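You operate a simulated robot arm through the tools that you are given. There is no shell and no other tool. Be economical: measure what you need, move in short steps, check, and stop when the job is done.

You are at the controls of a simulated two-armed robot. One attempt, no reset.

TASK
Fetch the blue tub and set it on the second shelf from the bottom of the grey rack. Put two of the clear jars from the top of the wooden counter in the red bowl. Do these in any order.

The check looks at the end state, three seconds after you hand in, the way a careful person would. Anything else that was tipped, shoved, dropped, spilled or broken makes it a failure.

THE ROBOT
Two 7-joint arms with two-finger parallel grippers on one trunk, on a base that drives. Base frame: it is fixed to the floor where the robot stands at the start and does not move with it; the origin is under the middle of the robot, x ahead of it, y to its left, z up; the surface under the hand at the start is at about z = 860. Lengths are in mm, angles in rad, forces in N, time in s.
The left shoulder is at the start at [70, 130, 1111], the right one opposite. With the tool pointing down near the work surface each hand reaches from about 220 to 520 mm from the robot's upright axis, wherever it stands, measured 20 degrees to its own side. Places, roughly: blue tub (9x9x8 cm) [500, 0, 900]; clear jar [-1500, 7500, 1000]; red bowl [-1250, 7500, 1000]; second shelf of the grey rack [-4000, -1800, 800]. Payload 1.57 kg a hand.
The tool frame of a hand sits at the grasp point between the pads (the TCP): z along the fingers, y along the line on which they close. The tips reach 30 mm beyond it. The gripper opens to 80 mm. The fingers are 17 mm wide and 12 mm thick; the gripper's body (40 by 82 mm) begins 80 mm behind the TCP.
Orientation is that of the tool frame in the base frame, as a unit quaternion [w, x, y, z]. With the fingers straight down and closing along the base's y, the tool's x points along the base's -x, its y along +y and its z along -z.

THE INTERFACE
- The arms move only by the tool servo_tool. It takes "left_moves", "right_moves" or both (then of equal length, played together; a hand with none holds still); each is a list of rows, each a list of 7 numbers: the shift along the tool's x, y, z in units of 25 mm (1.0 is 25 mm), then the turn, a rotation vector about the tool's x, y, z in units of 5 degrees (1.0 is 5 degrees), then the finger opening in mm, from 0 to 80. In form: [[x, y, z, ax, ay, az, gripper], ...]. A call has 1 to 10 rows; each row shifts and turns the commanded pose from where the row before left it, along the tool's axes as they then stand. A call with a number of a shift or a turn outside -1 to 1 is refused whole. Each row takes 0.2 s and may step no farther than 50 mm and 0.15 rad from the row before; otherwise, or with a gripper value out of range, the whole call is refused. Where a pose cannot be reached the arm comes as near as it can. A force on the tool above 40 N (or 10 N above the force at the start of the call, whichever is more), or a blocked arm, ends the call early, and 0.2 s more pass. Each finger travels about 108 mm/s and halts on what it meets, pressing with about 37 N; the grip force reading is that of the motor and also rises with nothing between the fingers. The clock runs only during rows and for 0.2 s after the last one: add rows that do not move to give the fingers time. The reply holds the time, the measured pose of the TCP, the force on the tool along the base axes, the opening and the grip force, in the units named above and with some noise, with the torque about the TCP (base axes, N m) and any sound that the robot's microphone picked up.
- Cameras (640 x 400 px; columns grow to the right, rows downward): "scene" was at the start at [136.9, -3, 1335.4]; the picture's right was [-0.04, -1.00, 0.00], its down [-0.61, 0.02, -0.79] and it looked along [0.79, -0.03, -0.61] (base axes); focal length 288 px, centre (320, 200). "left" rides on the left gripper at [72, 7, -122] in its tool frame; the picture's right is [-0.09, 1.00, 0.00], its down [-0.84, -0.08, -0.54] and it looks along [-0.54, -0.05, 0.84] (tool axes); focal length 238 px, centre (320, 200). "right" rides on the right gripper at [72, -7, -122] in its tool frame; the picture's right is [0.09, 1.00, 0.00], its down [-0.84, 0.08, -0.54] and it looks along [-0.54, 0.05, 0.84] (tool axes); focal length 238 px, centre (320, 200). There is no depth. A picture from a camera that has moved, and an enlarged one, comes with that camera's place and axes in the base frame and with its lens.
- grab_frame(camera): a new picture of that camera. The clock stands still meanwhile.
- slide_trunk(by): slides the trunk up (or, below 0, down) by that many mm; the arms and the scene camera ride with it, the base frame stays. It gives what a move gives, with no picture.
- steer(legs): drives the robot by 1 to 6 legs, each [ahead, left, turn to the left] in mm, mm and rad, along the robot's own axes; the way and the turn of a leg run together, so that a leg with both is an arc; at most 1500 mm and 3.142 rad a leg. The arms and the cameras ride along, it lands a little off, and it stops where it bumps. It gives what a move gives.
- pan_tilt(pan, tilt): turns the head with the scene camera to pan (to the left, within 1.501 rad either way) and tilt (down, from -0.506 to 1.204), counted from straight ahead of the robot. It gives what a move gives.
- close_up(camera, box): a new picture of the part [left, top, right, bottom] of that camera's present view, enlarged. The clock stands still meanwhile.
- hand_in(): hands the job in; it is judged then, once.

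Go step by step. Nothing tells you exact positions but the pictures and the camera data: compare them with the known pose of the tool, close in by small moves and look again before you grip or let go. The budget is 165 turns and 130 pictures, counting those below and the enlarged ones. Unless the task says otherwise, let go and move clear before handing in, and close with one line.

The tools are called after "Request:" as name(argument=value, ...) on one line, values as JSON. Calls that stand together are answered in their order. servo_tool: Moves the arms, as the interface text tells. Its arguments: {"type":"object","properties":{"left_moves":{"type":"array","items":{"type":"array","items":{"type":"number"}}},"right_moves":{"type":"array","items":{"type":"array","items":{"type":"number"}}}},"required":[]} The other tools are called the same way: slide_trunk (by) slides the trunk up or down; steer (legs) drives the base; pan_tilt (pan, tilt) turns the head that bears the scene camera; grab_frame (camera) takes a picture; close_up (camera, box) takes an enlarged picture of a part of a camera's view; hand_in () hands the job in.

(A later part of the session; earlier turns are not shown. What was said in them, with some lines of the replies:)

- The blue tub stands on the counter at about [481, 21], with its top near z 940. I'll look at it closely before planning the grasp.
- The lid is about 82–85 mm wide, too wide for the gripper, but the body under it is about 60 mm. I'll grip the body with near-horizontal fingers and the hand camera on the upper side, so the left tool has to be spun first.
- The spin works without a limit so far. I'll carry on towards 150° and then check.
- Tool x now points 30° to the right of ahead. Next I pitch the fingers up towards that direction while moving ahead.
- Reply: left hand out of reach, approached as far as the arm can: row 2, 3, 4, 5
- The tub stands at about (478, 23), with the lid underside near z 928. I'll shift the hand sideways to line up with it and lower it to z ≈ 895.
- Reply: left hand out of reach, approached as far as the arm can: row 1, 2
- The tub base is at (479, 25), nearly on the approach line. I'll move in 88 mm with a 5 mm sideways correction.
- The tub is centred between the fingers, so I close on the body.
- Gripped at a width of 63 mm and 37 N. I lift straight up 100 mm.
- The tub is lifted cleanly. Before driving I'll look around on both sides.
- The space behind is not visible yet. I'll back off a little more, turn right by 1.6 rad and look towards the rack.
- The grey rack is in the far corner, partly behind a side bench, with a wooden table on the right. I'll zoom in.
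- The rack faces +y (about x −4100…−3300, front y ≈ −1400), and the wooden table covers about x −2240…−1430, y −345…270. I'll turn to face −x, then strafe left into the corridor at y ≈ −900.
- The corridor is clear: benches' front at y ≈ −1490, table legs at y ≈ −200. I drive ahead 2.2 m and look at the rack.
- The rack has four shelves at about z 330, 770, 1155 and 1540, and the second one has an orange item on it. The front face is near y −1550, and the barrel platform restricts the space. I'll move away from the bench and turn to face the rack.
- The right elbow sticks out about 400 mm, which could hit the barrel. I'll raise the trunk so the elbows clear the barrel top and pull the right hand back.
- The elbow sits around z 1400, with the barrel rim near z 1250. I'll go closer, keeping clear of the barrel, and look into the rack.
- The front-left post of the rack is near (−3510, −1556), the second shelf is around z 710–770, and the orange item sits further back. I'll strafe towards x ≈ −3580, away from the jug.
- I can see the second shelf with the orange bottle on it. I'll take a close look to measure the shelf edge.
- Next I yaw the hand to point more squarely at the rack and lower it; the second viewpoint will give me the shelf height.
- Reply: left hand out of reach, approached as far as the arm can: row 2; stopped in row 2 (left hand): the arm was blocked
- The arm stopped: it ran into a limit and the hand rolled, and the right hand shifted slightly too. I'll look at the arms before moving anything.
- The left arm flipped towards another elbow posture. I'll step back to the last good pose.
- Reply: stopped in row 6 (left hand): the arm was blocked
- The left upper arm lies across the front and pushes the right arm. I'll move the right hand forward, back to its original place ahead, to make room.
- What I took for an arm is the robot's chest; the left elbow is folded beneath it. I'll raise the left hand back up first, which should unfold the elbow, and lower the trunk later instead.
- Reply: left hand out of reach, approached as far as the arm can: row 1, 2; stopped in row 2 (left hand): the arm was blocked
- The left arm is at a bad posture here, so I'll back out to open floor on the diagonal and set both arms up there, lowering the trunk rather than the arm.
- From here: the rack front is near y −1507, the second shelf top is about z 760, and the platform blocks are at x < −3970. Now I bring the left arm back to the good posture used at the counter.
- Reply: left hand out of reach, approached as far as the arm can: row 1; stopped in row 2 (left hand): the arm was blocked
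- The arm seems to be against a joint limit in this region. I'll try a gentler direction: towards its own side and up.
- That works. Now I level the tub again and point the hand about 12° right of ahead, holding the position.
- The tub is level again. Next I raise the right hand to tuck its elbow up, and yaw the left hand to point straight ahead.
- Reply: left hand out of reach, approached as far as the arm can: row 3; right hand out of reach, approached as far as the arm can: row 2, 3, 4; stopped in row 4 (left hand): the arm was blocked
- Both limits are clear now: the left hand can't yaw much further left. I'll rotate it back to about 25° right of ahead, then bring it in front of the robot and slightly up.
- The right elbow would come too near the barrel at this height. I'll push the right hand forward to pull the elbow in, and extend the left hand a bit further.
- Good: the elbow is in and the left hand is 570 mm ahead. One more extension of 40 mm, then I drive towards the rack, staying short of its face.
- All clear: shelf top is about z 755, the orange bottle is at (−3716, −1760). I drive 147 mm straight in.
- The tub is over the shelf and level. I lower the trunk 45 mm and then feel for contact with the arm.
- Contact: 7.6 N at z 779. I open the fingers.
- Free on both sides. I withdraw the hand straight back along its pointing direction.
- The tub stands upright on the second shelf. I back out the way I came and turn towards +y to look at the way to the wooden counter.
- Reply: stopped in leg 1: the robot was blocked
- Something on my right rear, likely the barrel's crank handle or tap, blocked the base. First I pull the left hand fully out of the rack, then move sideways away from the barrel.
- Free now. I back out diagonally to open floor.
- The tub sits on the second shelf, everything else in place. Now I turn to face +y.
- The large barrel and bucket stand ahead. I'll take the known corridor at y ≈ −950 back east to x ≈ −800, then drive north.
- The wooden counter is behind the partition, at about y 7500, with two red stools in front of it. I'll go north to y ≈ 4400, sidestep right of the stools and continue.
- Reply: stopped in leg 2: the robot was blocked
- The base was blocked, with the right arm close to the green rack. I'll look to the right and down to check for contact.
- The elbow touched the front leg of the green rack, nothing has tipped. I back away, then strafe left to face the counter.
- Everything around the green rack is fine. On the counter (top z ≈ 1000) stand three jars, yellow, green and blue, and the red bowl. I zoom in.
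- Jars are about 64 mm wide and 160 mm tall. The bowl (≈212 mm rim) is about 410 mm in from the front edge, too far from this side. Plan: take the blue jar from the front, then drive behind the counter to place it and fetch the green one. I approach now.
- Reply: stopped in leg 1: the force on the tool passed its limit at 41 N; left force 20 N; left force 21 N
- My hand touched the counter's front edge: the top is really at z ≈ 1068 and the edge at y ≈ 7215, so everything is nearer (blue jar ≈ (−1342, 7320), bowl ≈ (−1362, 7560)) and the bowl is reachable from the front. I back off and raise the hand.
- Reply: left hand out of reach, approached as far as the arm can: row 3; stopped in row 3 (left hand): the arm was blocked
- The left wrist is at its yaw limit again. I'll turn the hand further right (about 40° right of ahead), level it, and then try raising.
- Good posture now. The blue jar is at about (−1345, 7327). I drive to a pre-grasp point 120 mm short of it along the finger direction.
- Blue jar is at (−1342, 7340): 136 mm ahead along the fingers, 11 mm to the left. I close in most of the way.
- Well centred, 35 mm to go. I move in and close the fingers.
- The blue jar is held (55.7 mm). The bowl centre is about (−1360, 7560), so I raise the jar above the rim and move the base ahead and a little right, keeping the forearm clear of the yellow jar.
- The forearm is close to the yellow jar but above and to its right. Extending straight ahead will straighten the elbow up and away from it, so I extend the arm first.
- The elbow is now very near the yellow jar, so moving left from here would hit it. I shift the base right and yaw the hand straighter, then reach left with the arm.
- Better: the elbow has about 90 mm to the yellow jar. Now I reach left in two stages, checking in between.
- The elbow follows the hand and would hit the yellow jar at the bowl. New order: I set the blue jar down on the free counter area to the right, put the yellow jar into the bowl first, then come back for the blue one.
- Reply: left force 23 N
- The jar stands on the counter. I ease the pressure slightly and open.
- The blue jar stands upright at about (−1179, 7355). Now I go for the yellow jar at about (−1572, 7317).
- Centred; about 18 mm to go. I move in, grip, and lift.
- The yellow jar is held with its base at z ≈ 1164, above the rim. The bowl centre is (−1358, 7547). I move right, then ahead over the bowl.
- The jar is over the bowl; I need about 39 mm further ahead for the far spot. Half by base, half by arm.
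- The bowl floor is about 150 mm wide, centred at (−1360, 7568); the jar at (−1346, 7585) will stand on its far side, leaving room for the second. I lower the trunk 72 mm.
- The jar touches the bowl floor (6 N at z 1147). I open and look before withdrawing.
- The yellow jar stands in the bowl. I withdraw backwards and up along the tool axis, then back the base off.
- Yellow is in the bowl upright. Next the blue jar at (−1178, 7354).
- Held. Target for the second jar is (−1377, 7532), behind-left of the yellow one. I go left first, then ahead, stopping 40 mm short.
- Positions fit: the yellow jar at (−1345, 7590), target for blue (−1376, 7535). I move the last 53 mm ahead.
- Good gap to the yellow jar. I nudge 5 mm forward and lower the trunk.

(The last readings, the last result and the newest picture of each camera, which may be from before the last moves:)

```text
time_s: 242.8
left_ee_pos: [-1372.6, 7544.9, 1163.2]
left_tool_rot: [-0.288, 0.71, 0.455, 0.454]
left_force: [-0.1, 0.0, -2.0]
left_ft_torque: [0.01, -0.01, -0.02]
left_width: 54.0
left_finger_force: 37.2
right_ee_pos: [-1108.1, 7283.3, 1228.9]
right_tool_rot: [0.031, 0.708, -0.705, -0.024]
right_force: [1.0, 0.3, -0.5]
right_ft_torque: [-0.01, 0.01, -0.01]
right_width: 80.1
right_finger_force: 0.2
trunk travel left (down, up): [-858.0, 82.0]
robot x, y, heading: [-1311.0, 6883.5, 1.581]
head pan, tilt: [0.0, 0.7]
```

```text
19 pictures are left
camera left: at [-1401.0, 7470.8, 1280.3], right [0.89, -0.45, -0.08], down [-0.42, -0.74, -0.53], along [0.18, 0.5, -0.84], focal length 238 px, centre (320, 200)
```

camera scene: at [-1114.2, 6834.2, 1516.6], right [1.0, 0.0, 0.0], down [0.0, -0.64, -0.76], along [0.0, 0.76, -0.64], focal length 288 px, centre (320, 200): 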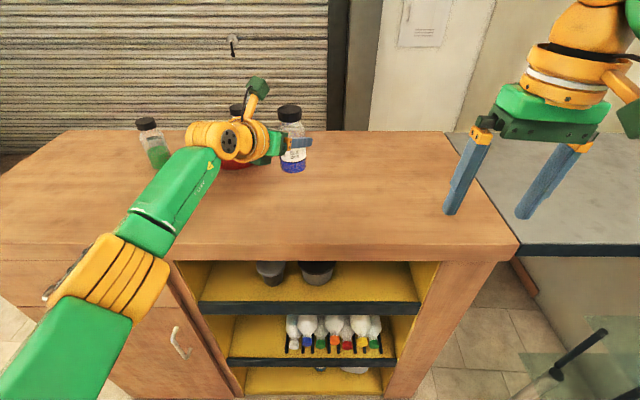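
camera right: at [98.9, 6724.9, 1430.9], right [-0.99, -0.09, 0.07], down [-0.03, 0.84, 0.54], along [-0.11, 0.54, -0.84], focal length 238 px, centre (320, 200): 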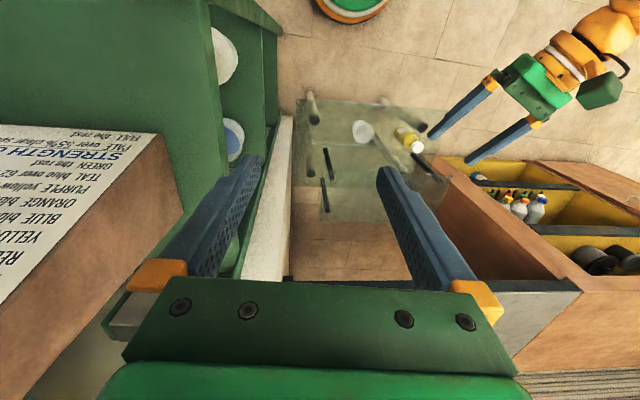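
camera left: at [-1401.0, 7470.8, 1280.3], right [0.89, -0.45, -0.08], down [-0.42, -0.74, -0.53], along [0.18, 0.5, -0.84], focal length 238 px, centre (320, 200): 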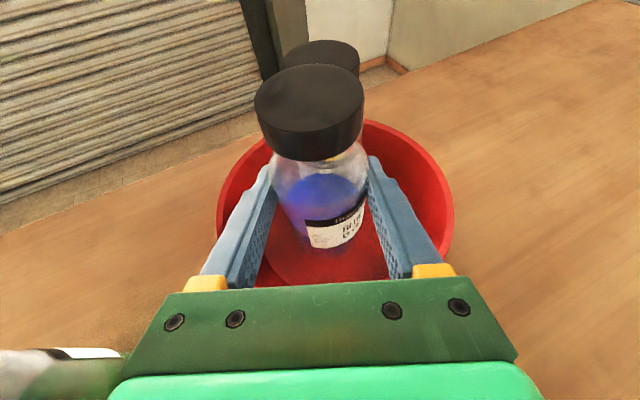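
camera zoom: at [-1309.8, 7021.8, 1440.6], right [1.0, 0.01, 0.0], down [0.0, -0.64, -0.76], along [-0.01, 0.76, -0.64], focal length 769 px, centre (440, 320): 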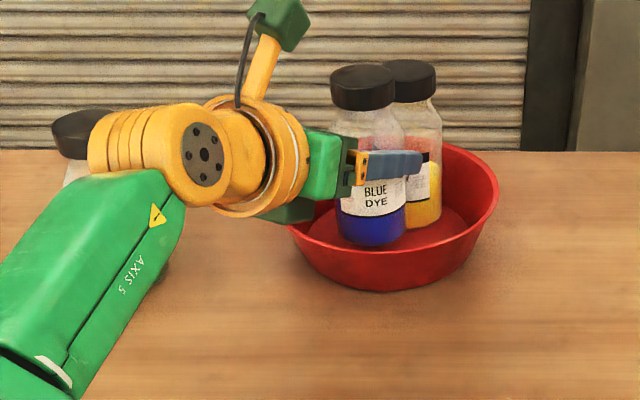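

The base settled a little further forward than planned and the jars are very close. I pull back 12 mm along the fingers before lowering the rest.

Request:
servo_tool(left_moves=[[-0.1, 0, -0.22, 0, 0, 0, 40], [-0.1, 0, -0.22, 0, 0, 0, 40], [0, 0, 0, 0, 0, 0, 40]])

Request:
servo_tool(left_moves=[[-0.15, 0, 0.07, 0, 0, 0, 40], [-0.11, 0, 0.05, 0, 0, 0, 40]])

Request:
close_up(camera="scene", box=[230, 80, 350, 200])

```text
time_s: 243.6
left_ee_pos: [-1377.9, 7533.2, 1162.9]
left_tool_rot: [-0.288, 0.71, 0.455, 0.453]
left_force: [1.1, 0.2, -0.5]
left_ft_torque: [0.02, -0.01, 0.01]
left_width: 53.8
left_finger_force: 37.4
right_ee_pos: [-1108.5, 7283.6, 1229.1]
right_tool_rot: [0.032, 0.708, -0.705, -0.023]
right_force: [1.1, 1.0, 0.5]
right_ft_torque: [0.02, 0.0, 0.02]
right_width: 79.8
right_finger_force: 0.1
trunk travel left (down, up): [-858.0, 82.0]
robot x, y, heading: [-1308.3, 6887.4, 1.576]
head pan, tilt: [0.0, 0.7]
```

```text
time_s: 244.2
left_ee_pos: [-1379.5, 7533.6, 1156.1]
left_tool_rot: [-0.288, 0.71, 0.455, 0.454]
left_force: [0.2, 0.5, -1.8]
left_ft_torque: [-0.02, 0.0, 0.03]
left_width: 54.3
left_finger_force: 37.3
right_ee_pos: [-1108.5, 7281.9, 1228.6]
right_tool_rot: [0.033, 0.708, -0.705, -0.022]
right_force: [-0.6, 0.7, -0.1]
right_ft_torque: [0.0, 0.0, 0.03]
right_width: 80.0
right_finger_force: 0.0
trunk travel left (down, up): [-858.0, 82.0]
robot x, y, heading: [-1312.2, 6887.0, 1.576]
head pan, tilt: [0.0, 0.7]
```

```text
3.33 times, centred on (290, 140) of scene
camera zoom: at [-1309.9, 7021.7, 1440.6], right [1.0, 0.01, 0.0], down [0.0, -0.64, -0.76], along [-0.01, 0.76, -0.64], focal length 961 px, centre (420, 400)
```

zoom: 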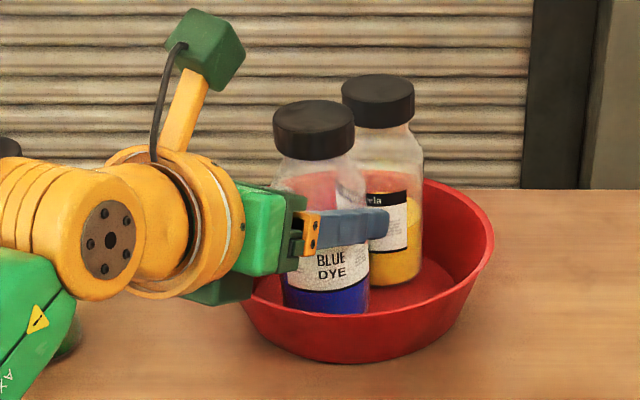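

Request:
servo_tool(left_moves=[[-0.11, 0, 0.05, 0, 0, 0, 40], [-0.11, 0, 0.05, 0, 0, 0, 40]])

Request:
servo_tool(left_moves=[[-0.08, 0, 0.037, 0, 0, 0, 40]])

```text
time_s: 244.8
left_ee_pos: [-1378.9, 7533.1, 1149.0]
left_tool_rot: [-0.288, 0.71, 0.455, 0.453]
left_force: [-0.4, 0.3, -2.1]
left_ft_torque: [0.01, 0.01, -0.01]
left_width: 54.1
left_finger_force: 36.4
right_ee_pos: [-1108.8, 7281.7, 1228.5]
right_tool_rot: [0.032, 0.708, -0.705, -0.023]
right_force: [-0.8, 0.1, 0.1]
right_ft_torque: [0.0, 0.01, 0.0]
right_width: 79.7
right_finger_force: 0.0
trunk travel left (down, up): [-858.0, 82.0]
robot x, y, heading: [-1309.3, 6885.6, 1.576]
head pan, tilt: [0.0, 0.7]
```

```text
time_s: 245.2
left_ee_pos: [-1377.5, 7534.1, 1148.1]
left_tool_rot: [-0.288, 0.71, 0.455, 0.453]
left_force: [0.5, -1.0, -0.9]
left_ft_torque: [-0.02, 0.04, 0.02]
left_width: 54.0
left_finger_force: 37.2
right_ee_pos: [-1107.7, 7283.0, 1229.3]
right_tool_rot: [0.032, 0.709, -0.704, -0.023]
right_force: [0.0, -0.2, 0.5]
right_ft_torque: [-0.01, 0.01, -0.03]
right_width: 80.0
right_finger_force: 0.2
trunk travel left (down, up): [-858.0, 82.0]
robot x, y, heading: [-1310.5, 6889.8, 1.581]
head pan, tilt: [0.0, 0.7]
```

Request:
servo_tool(left_moves=[[-0.07, 0, 0.033, 0, 0, 0, 40]])

Request:
servo_tool(left_moves=[[-0.06, 0, 0.028, 0, 0, 0, 40]])

```text
time_s: 245.6
left_ee_pos: [-1378.9, 7532.8, 1148.1]
left_tool_rot: [-0.29, 0.709, 0.454, 0.456]
left_force: [-0.3, 1.9, 4.5]
left_ft_torque: [0.15, 0.03, 0.02]
left_width: 54.1
left_finger_force: 36.8
right_ee_pos: [-1107.9, 7281.0, 1228.4]
right_tool_rot: [0.031, 0.708, -0.705, -0.025]
right_force: [0.2, 0.6, 0.1]
right_ft_torque: [0.01, -0.02, -0.02]
right_width: 80.0
right_finger_force: 0.1
trunk travel left (down, up): [-858.0, 82.0]
robot x, y, heading: [-1311.3, 6887.4, 1.577]
head pan, tilt: [0.0, 0.7]
```

```text
time_s: 245.9
left_ee_pos: [-1377.9, 7532.3, 1146.6]
left_tool_rot: [-0.289, 0.709, 0.454, 0.455]
left_force: [-1.2, 5.0, 11.4]
left_ft_torque: [0.28, -0.05, -0.02]
left_width: 54.2
left_finger_force: 36.9
right_ee_pos: [-1107.2, 7280.2, 1228.0]
right_tool_rot: [0.032, 0.708, -0.705, -0.023]
right_force: [-0.4, 0.6, 0.7]
right_ft_torque: [0.03, -0.03, -0.01]
right_width: 80.0
right_finger_force: 0.1
trunk travel left (down, up): [-858.0, 82.0]
robot x, y, heading: [-1304.7, 6885.9, 1.58]
head pan, tilt: [0.0, 0.7]
```

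Contact with the bowl floor. I open and check.

Request:
servo_tool(left_moves=[[0, 0, 0, 0, 0, 0, 57], [0, 0, 0, 0, 0, 0, 62], [0, 0, 0, 0, 0, 0, 72], [0, 0, 0, 0, 0, 0, 76], [0, 0, 0, 0, 0, 0, 76]])

Request:
grab_frame(camera="left")

Request:
close_up(camera="scene", box=[230, 80, 350, 200])

```text
time_s: 247.2
left_ee_pos: [-1378.4, 7533.9, 1145.2]
left_tool_rot: [-0.288, 0.71, 0.455, 0.453]
left_force: [0.0, 0.3, 0.7]
left_ft_torque: [-0.03, 0.02, -0.02]
left_width: 75.8
left_finger_force: 0.1
right_ee_pos: [-1108.5, 7282.4, 1228.6]
right_tool_rot: [0.033, 0.708, -0.705, -0.024]
right_force: [0.0, -0.8, 0.5]
right_ft_torque: [0.02, 0.0, 0.01]
right_width: 79.9
right_finger_force: 0.1
trunk travel left (down, up): [-858.0, 82.0]
robot x, y, heading: [-1306.1, 6888.4, 1.578]
head pan, tilt: [0.0, 0.7]
```

```text
17 pictures are left
camera left: at [-1405.9, 7459.1, 1262.4], right [0.89, -0.45, -0.08], down [-0.42, -0.73, -0.53], along [0.18, 0.5, -0.84], focal length 238 px, centre (320, 200)
```

left: 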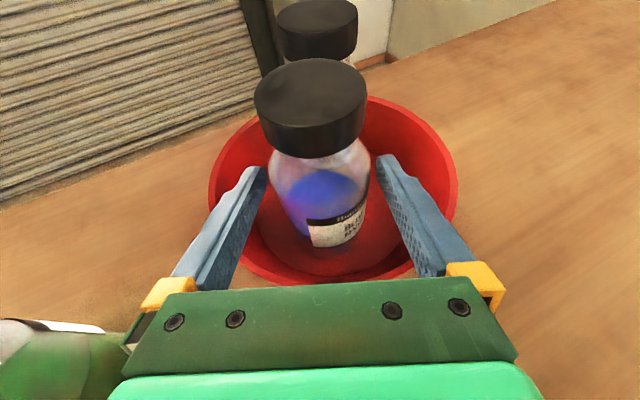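

```text
3.33 times, centred on (290, 140) of scene
camera zoom: at [-1309.7, 7020.9, 1440.7], right [1.0, 0.01, 0.0], down [0.0, -0.64, -0.76], along [-0.01, 0.76, -0.64], focal length 961 px, centre (420, 400)
```

zoom: 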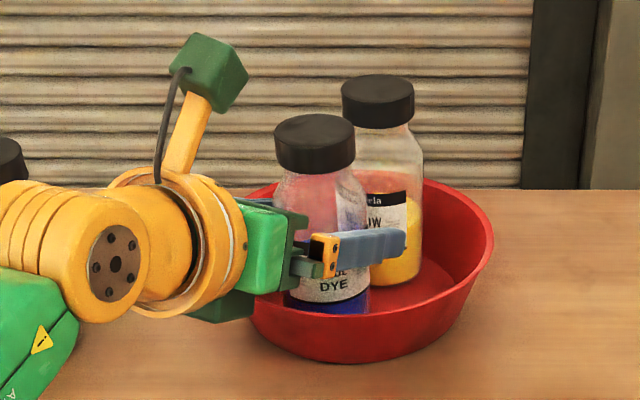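

Both jars stand in the bowl. I withdraw back and up, then back the base away.

Request:
servo_tool(left_moves=[[0, 0, -0.5, 0, 0, 0, 78], [0, 0, -0.8, 0, 0, 0, 78], [0, 0, -0.8, 0, 0, 0, 78], [0, 0, -0.8, 0, 0, 0, 78], [0, 0, -0.8, 0, 0, 0, 78]])

Request:
steer(legs=[[-350, 0, 0]])

Request:
grab_frame(camera="scene")

Request:
close_up(camera="scene", box=[180, 60, 380, 200])

```text
time_s: 248.3
left_ee_pos: [-1413.7, 7458.7, 1183.9]
left_tool_rot: [-0.288, 0.71, 0.456, 0.453]
left_force: [0.1, 0.0, 0.3]
left_ft_torque: [0.0, 0.06, -0.01]
left_width: 77.9
left_finger_force: 0.1
right_ee_pos: [-1109.2, 7281.7, 1229.4]
right_tool_rot: [0.031, 0.708, -0.705, -0.023]
right_force: [0.0, -0.6, 0.3]
right_ft_torque: [0.05, -0.04, -0.02]
right_width: 79.9
right_finger_force: 0.1
trunk travel left (down, up): [-858.0, 82.0]
robot x, y, heading: [-1308.0, 6883.3, 1.578]
head pan, tilt: [0.0, 0.7]
```

```text
time_s: 250.6
left_ee_pos: [-1413.3, 7107.4, 1181.1]
left_tool_rot: [-0.289, 0.709, 0.458, 0.452]
left_force: [-0.8, 1.0, -0.7]
left_ft_torque: [-0.02, -0.01, 0.01]
left_width: 78.0
left_finger_force: 0.1
right_ee_pos: [-1107.7, 6933.8, 1227.8]
right_tool_rot: [0.033, 0.711, -0.702, -0.022]
right_force: [0.2, 0.4, -0.1]
right_ft_torque: [-0.02, 0.0, 0.01]
right_width: 80.0
right_finger_force: 0.1
trunk travel left (down, up): [-858.0, 82.0]
robot x, y, heading: [-1305.2, 6531.1, 1.581]
head pan, tilt: [0.0, 0.7]
```

```text
15 pictures are left
camera scene: at [-1307.0, 6671.5, 1440.4], right [1.0, 0.01, 0.0], down [0.01, -0.65, -0.76], along [-0.01, 0.76, -0.65], focal length 288 px, centre (320, 200)
```

scene: 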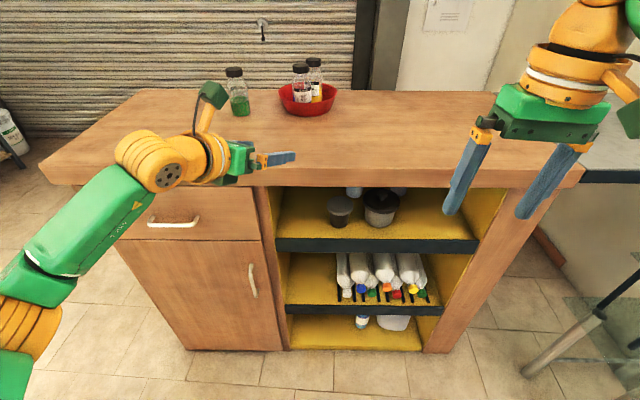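

```text
2.86 times, centred on (280, 130) of scene
camera zoom: at [-1307.0, 6671.5, 1440.4], right [1.0, 0.01, 0.0], down [0.01, -0.65, -0.76], along [-0.01, 0.76, -0.65], focal length 824 px, centre (434, 400)
```

zoom: 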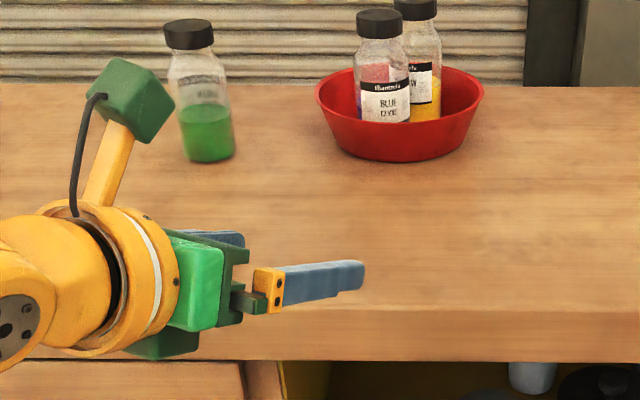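

Both jars stand upright in the bowl, the green one is untouched, and the tub is on the second shelf. Both hands are clear, so I hand in.

Request:
hand_in()

```text
The job is handed in.
```

The job is handed in: the blue tub stands on the second shelf from the bottom of the grey rack, and the yellow and blue jars stand upright in the red bowl. The base and arms bumped something in three places (beside the blue barrel, the green rack's leg and the counter's front edge); nothing looked tipped or moved in the views I took, though I did not recheck every spot.
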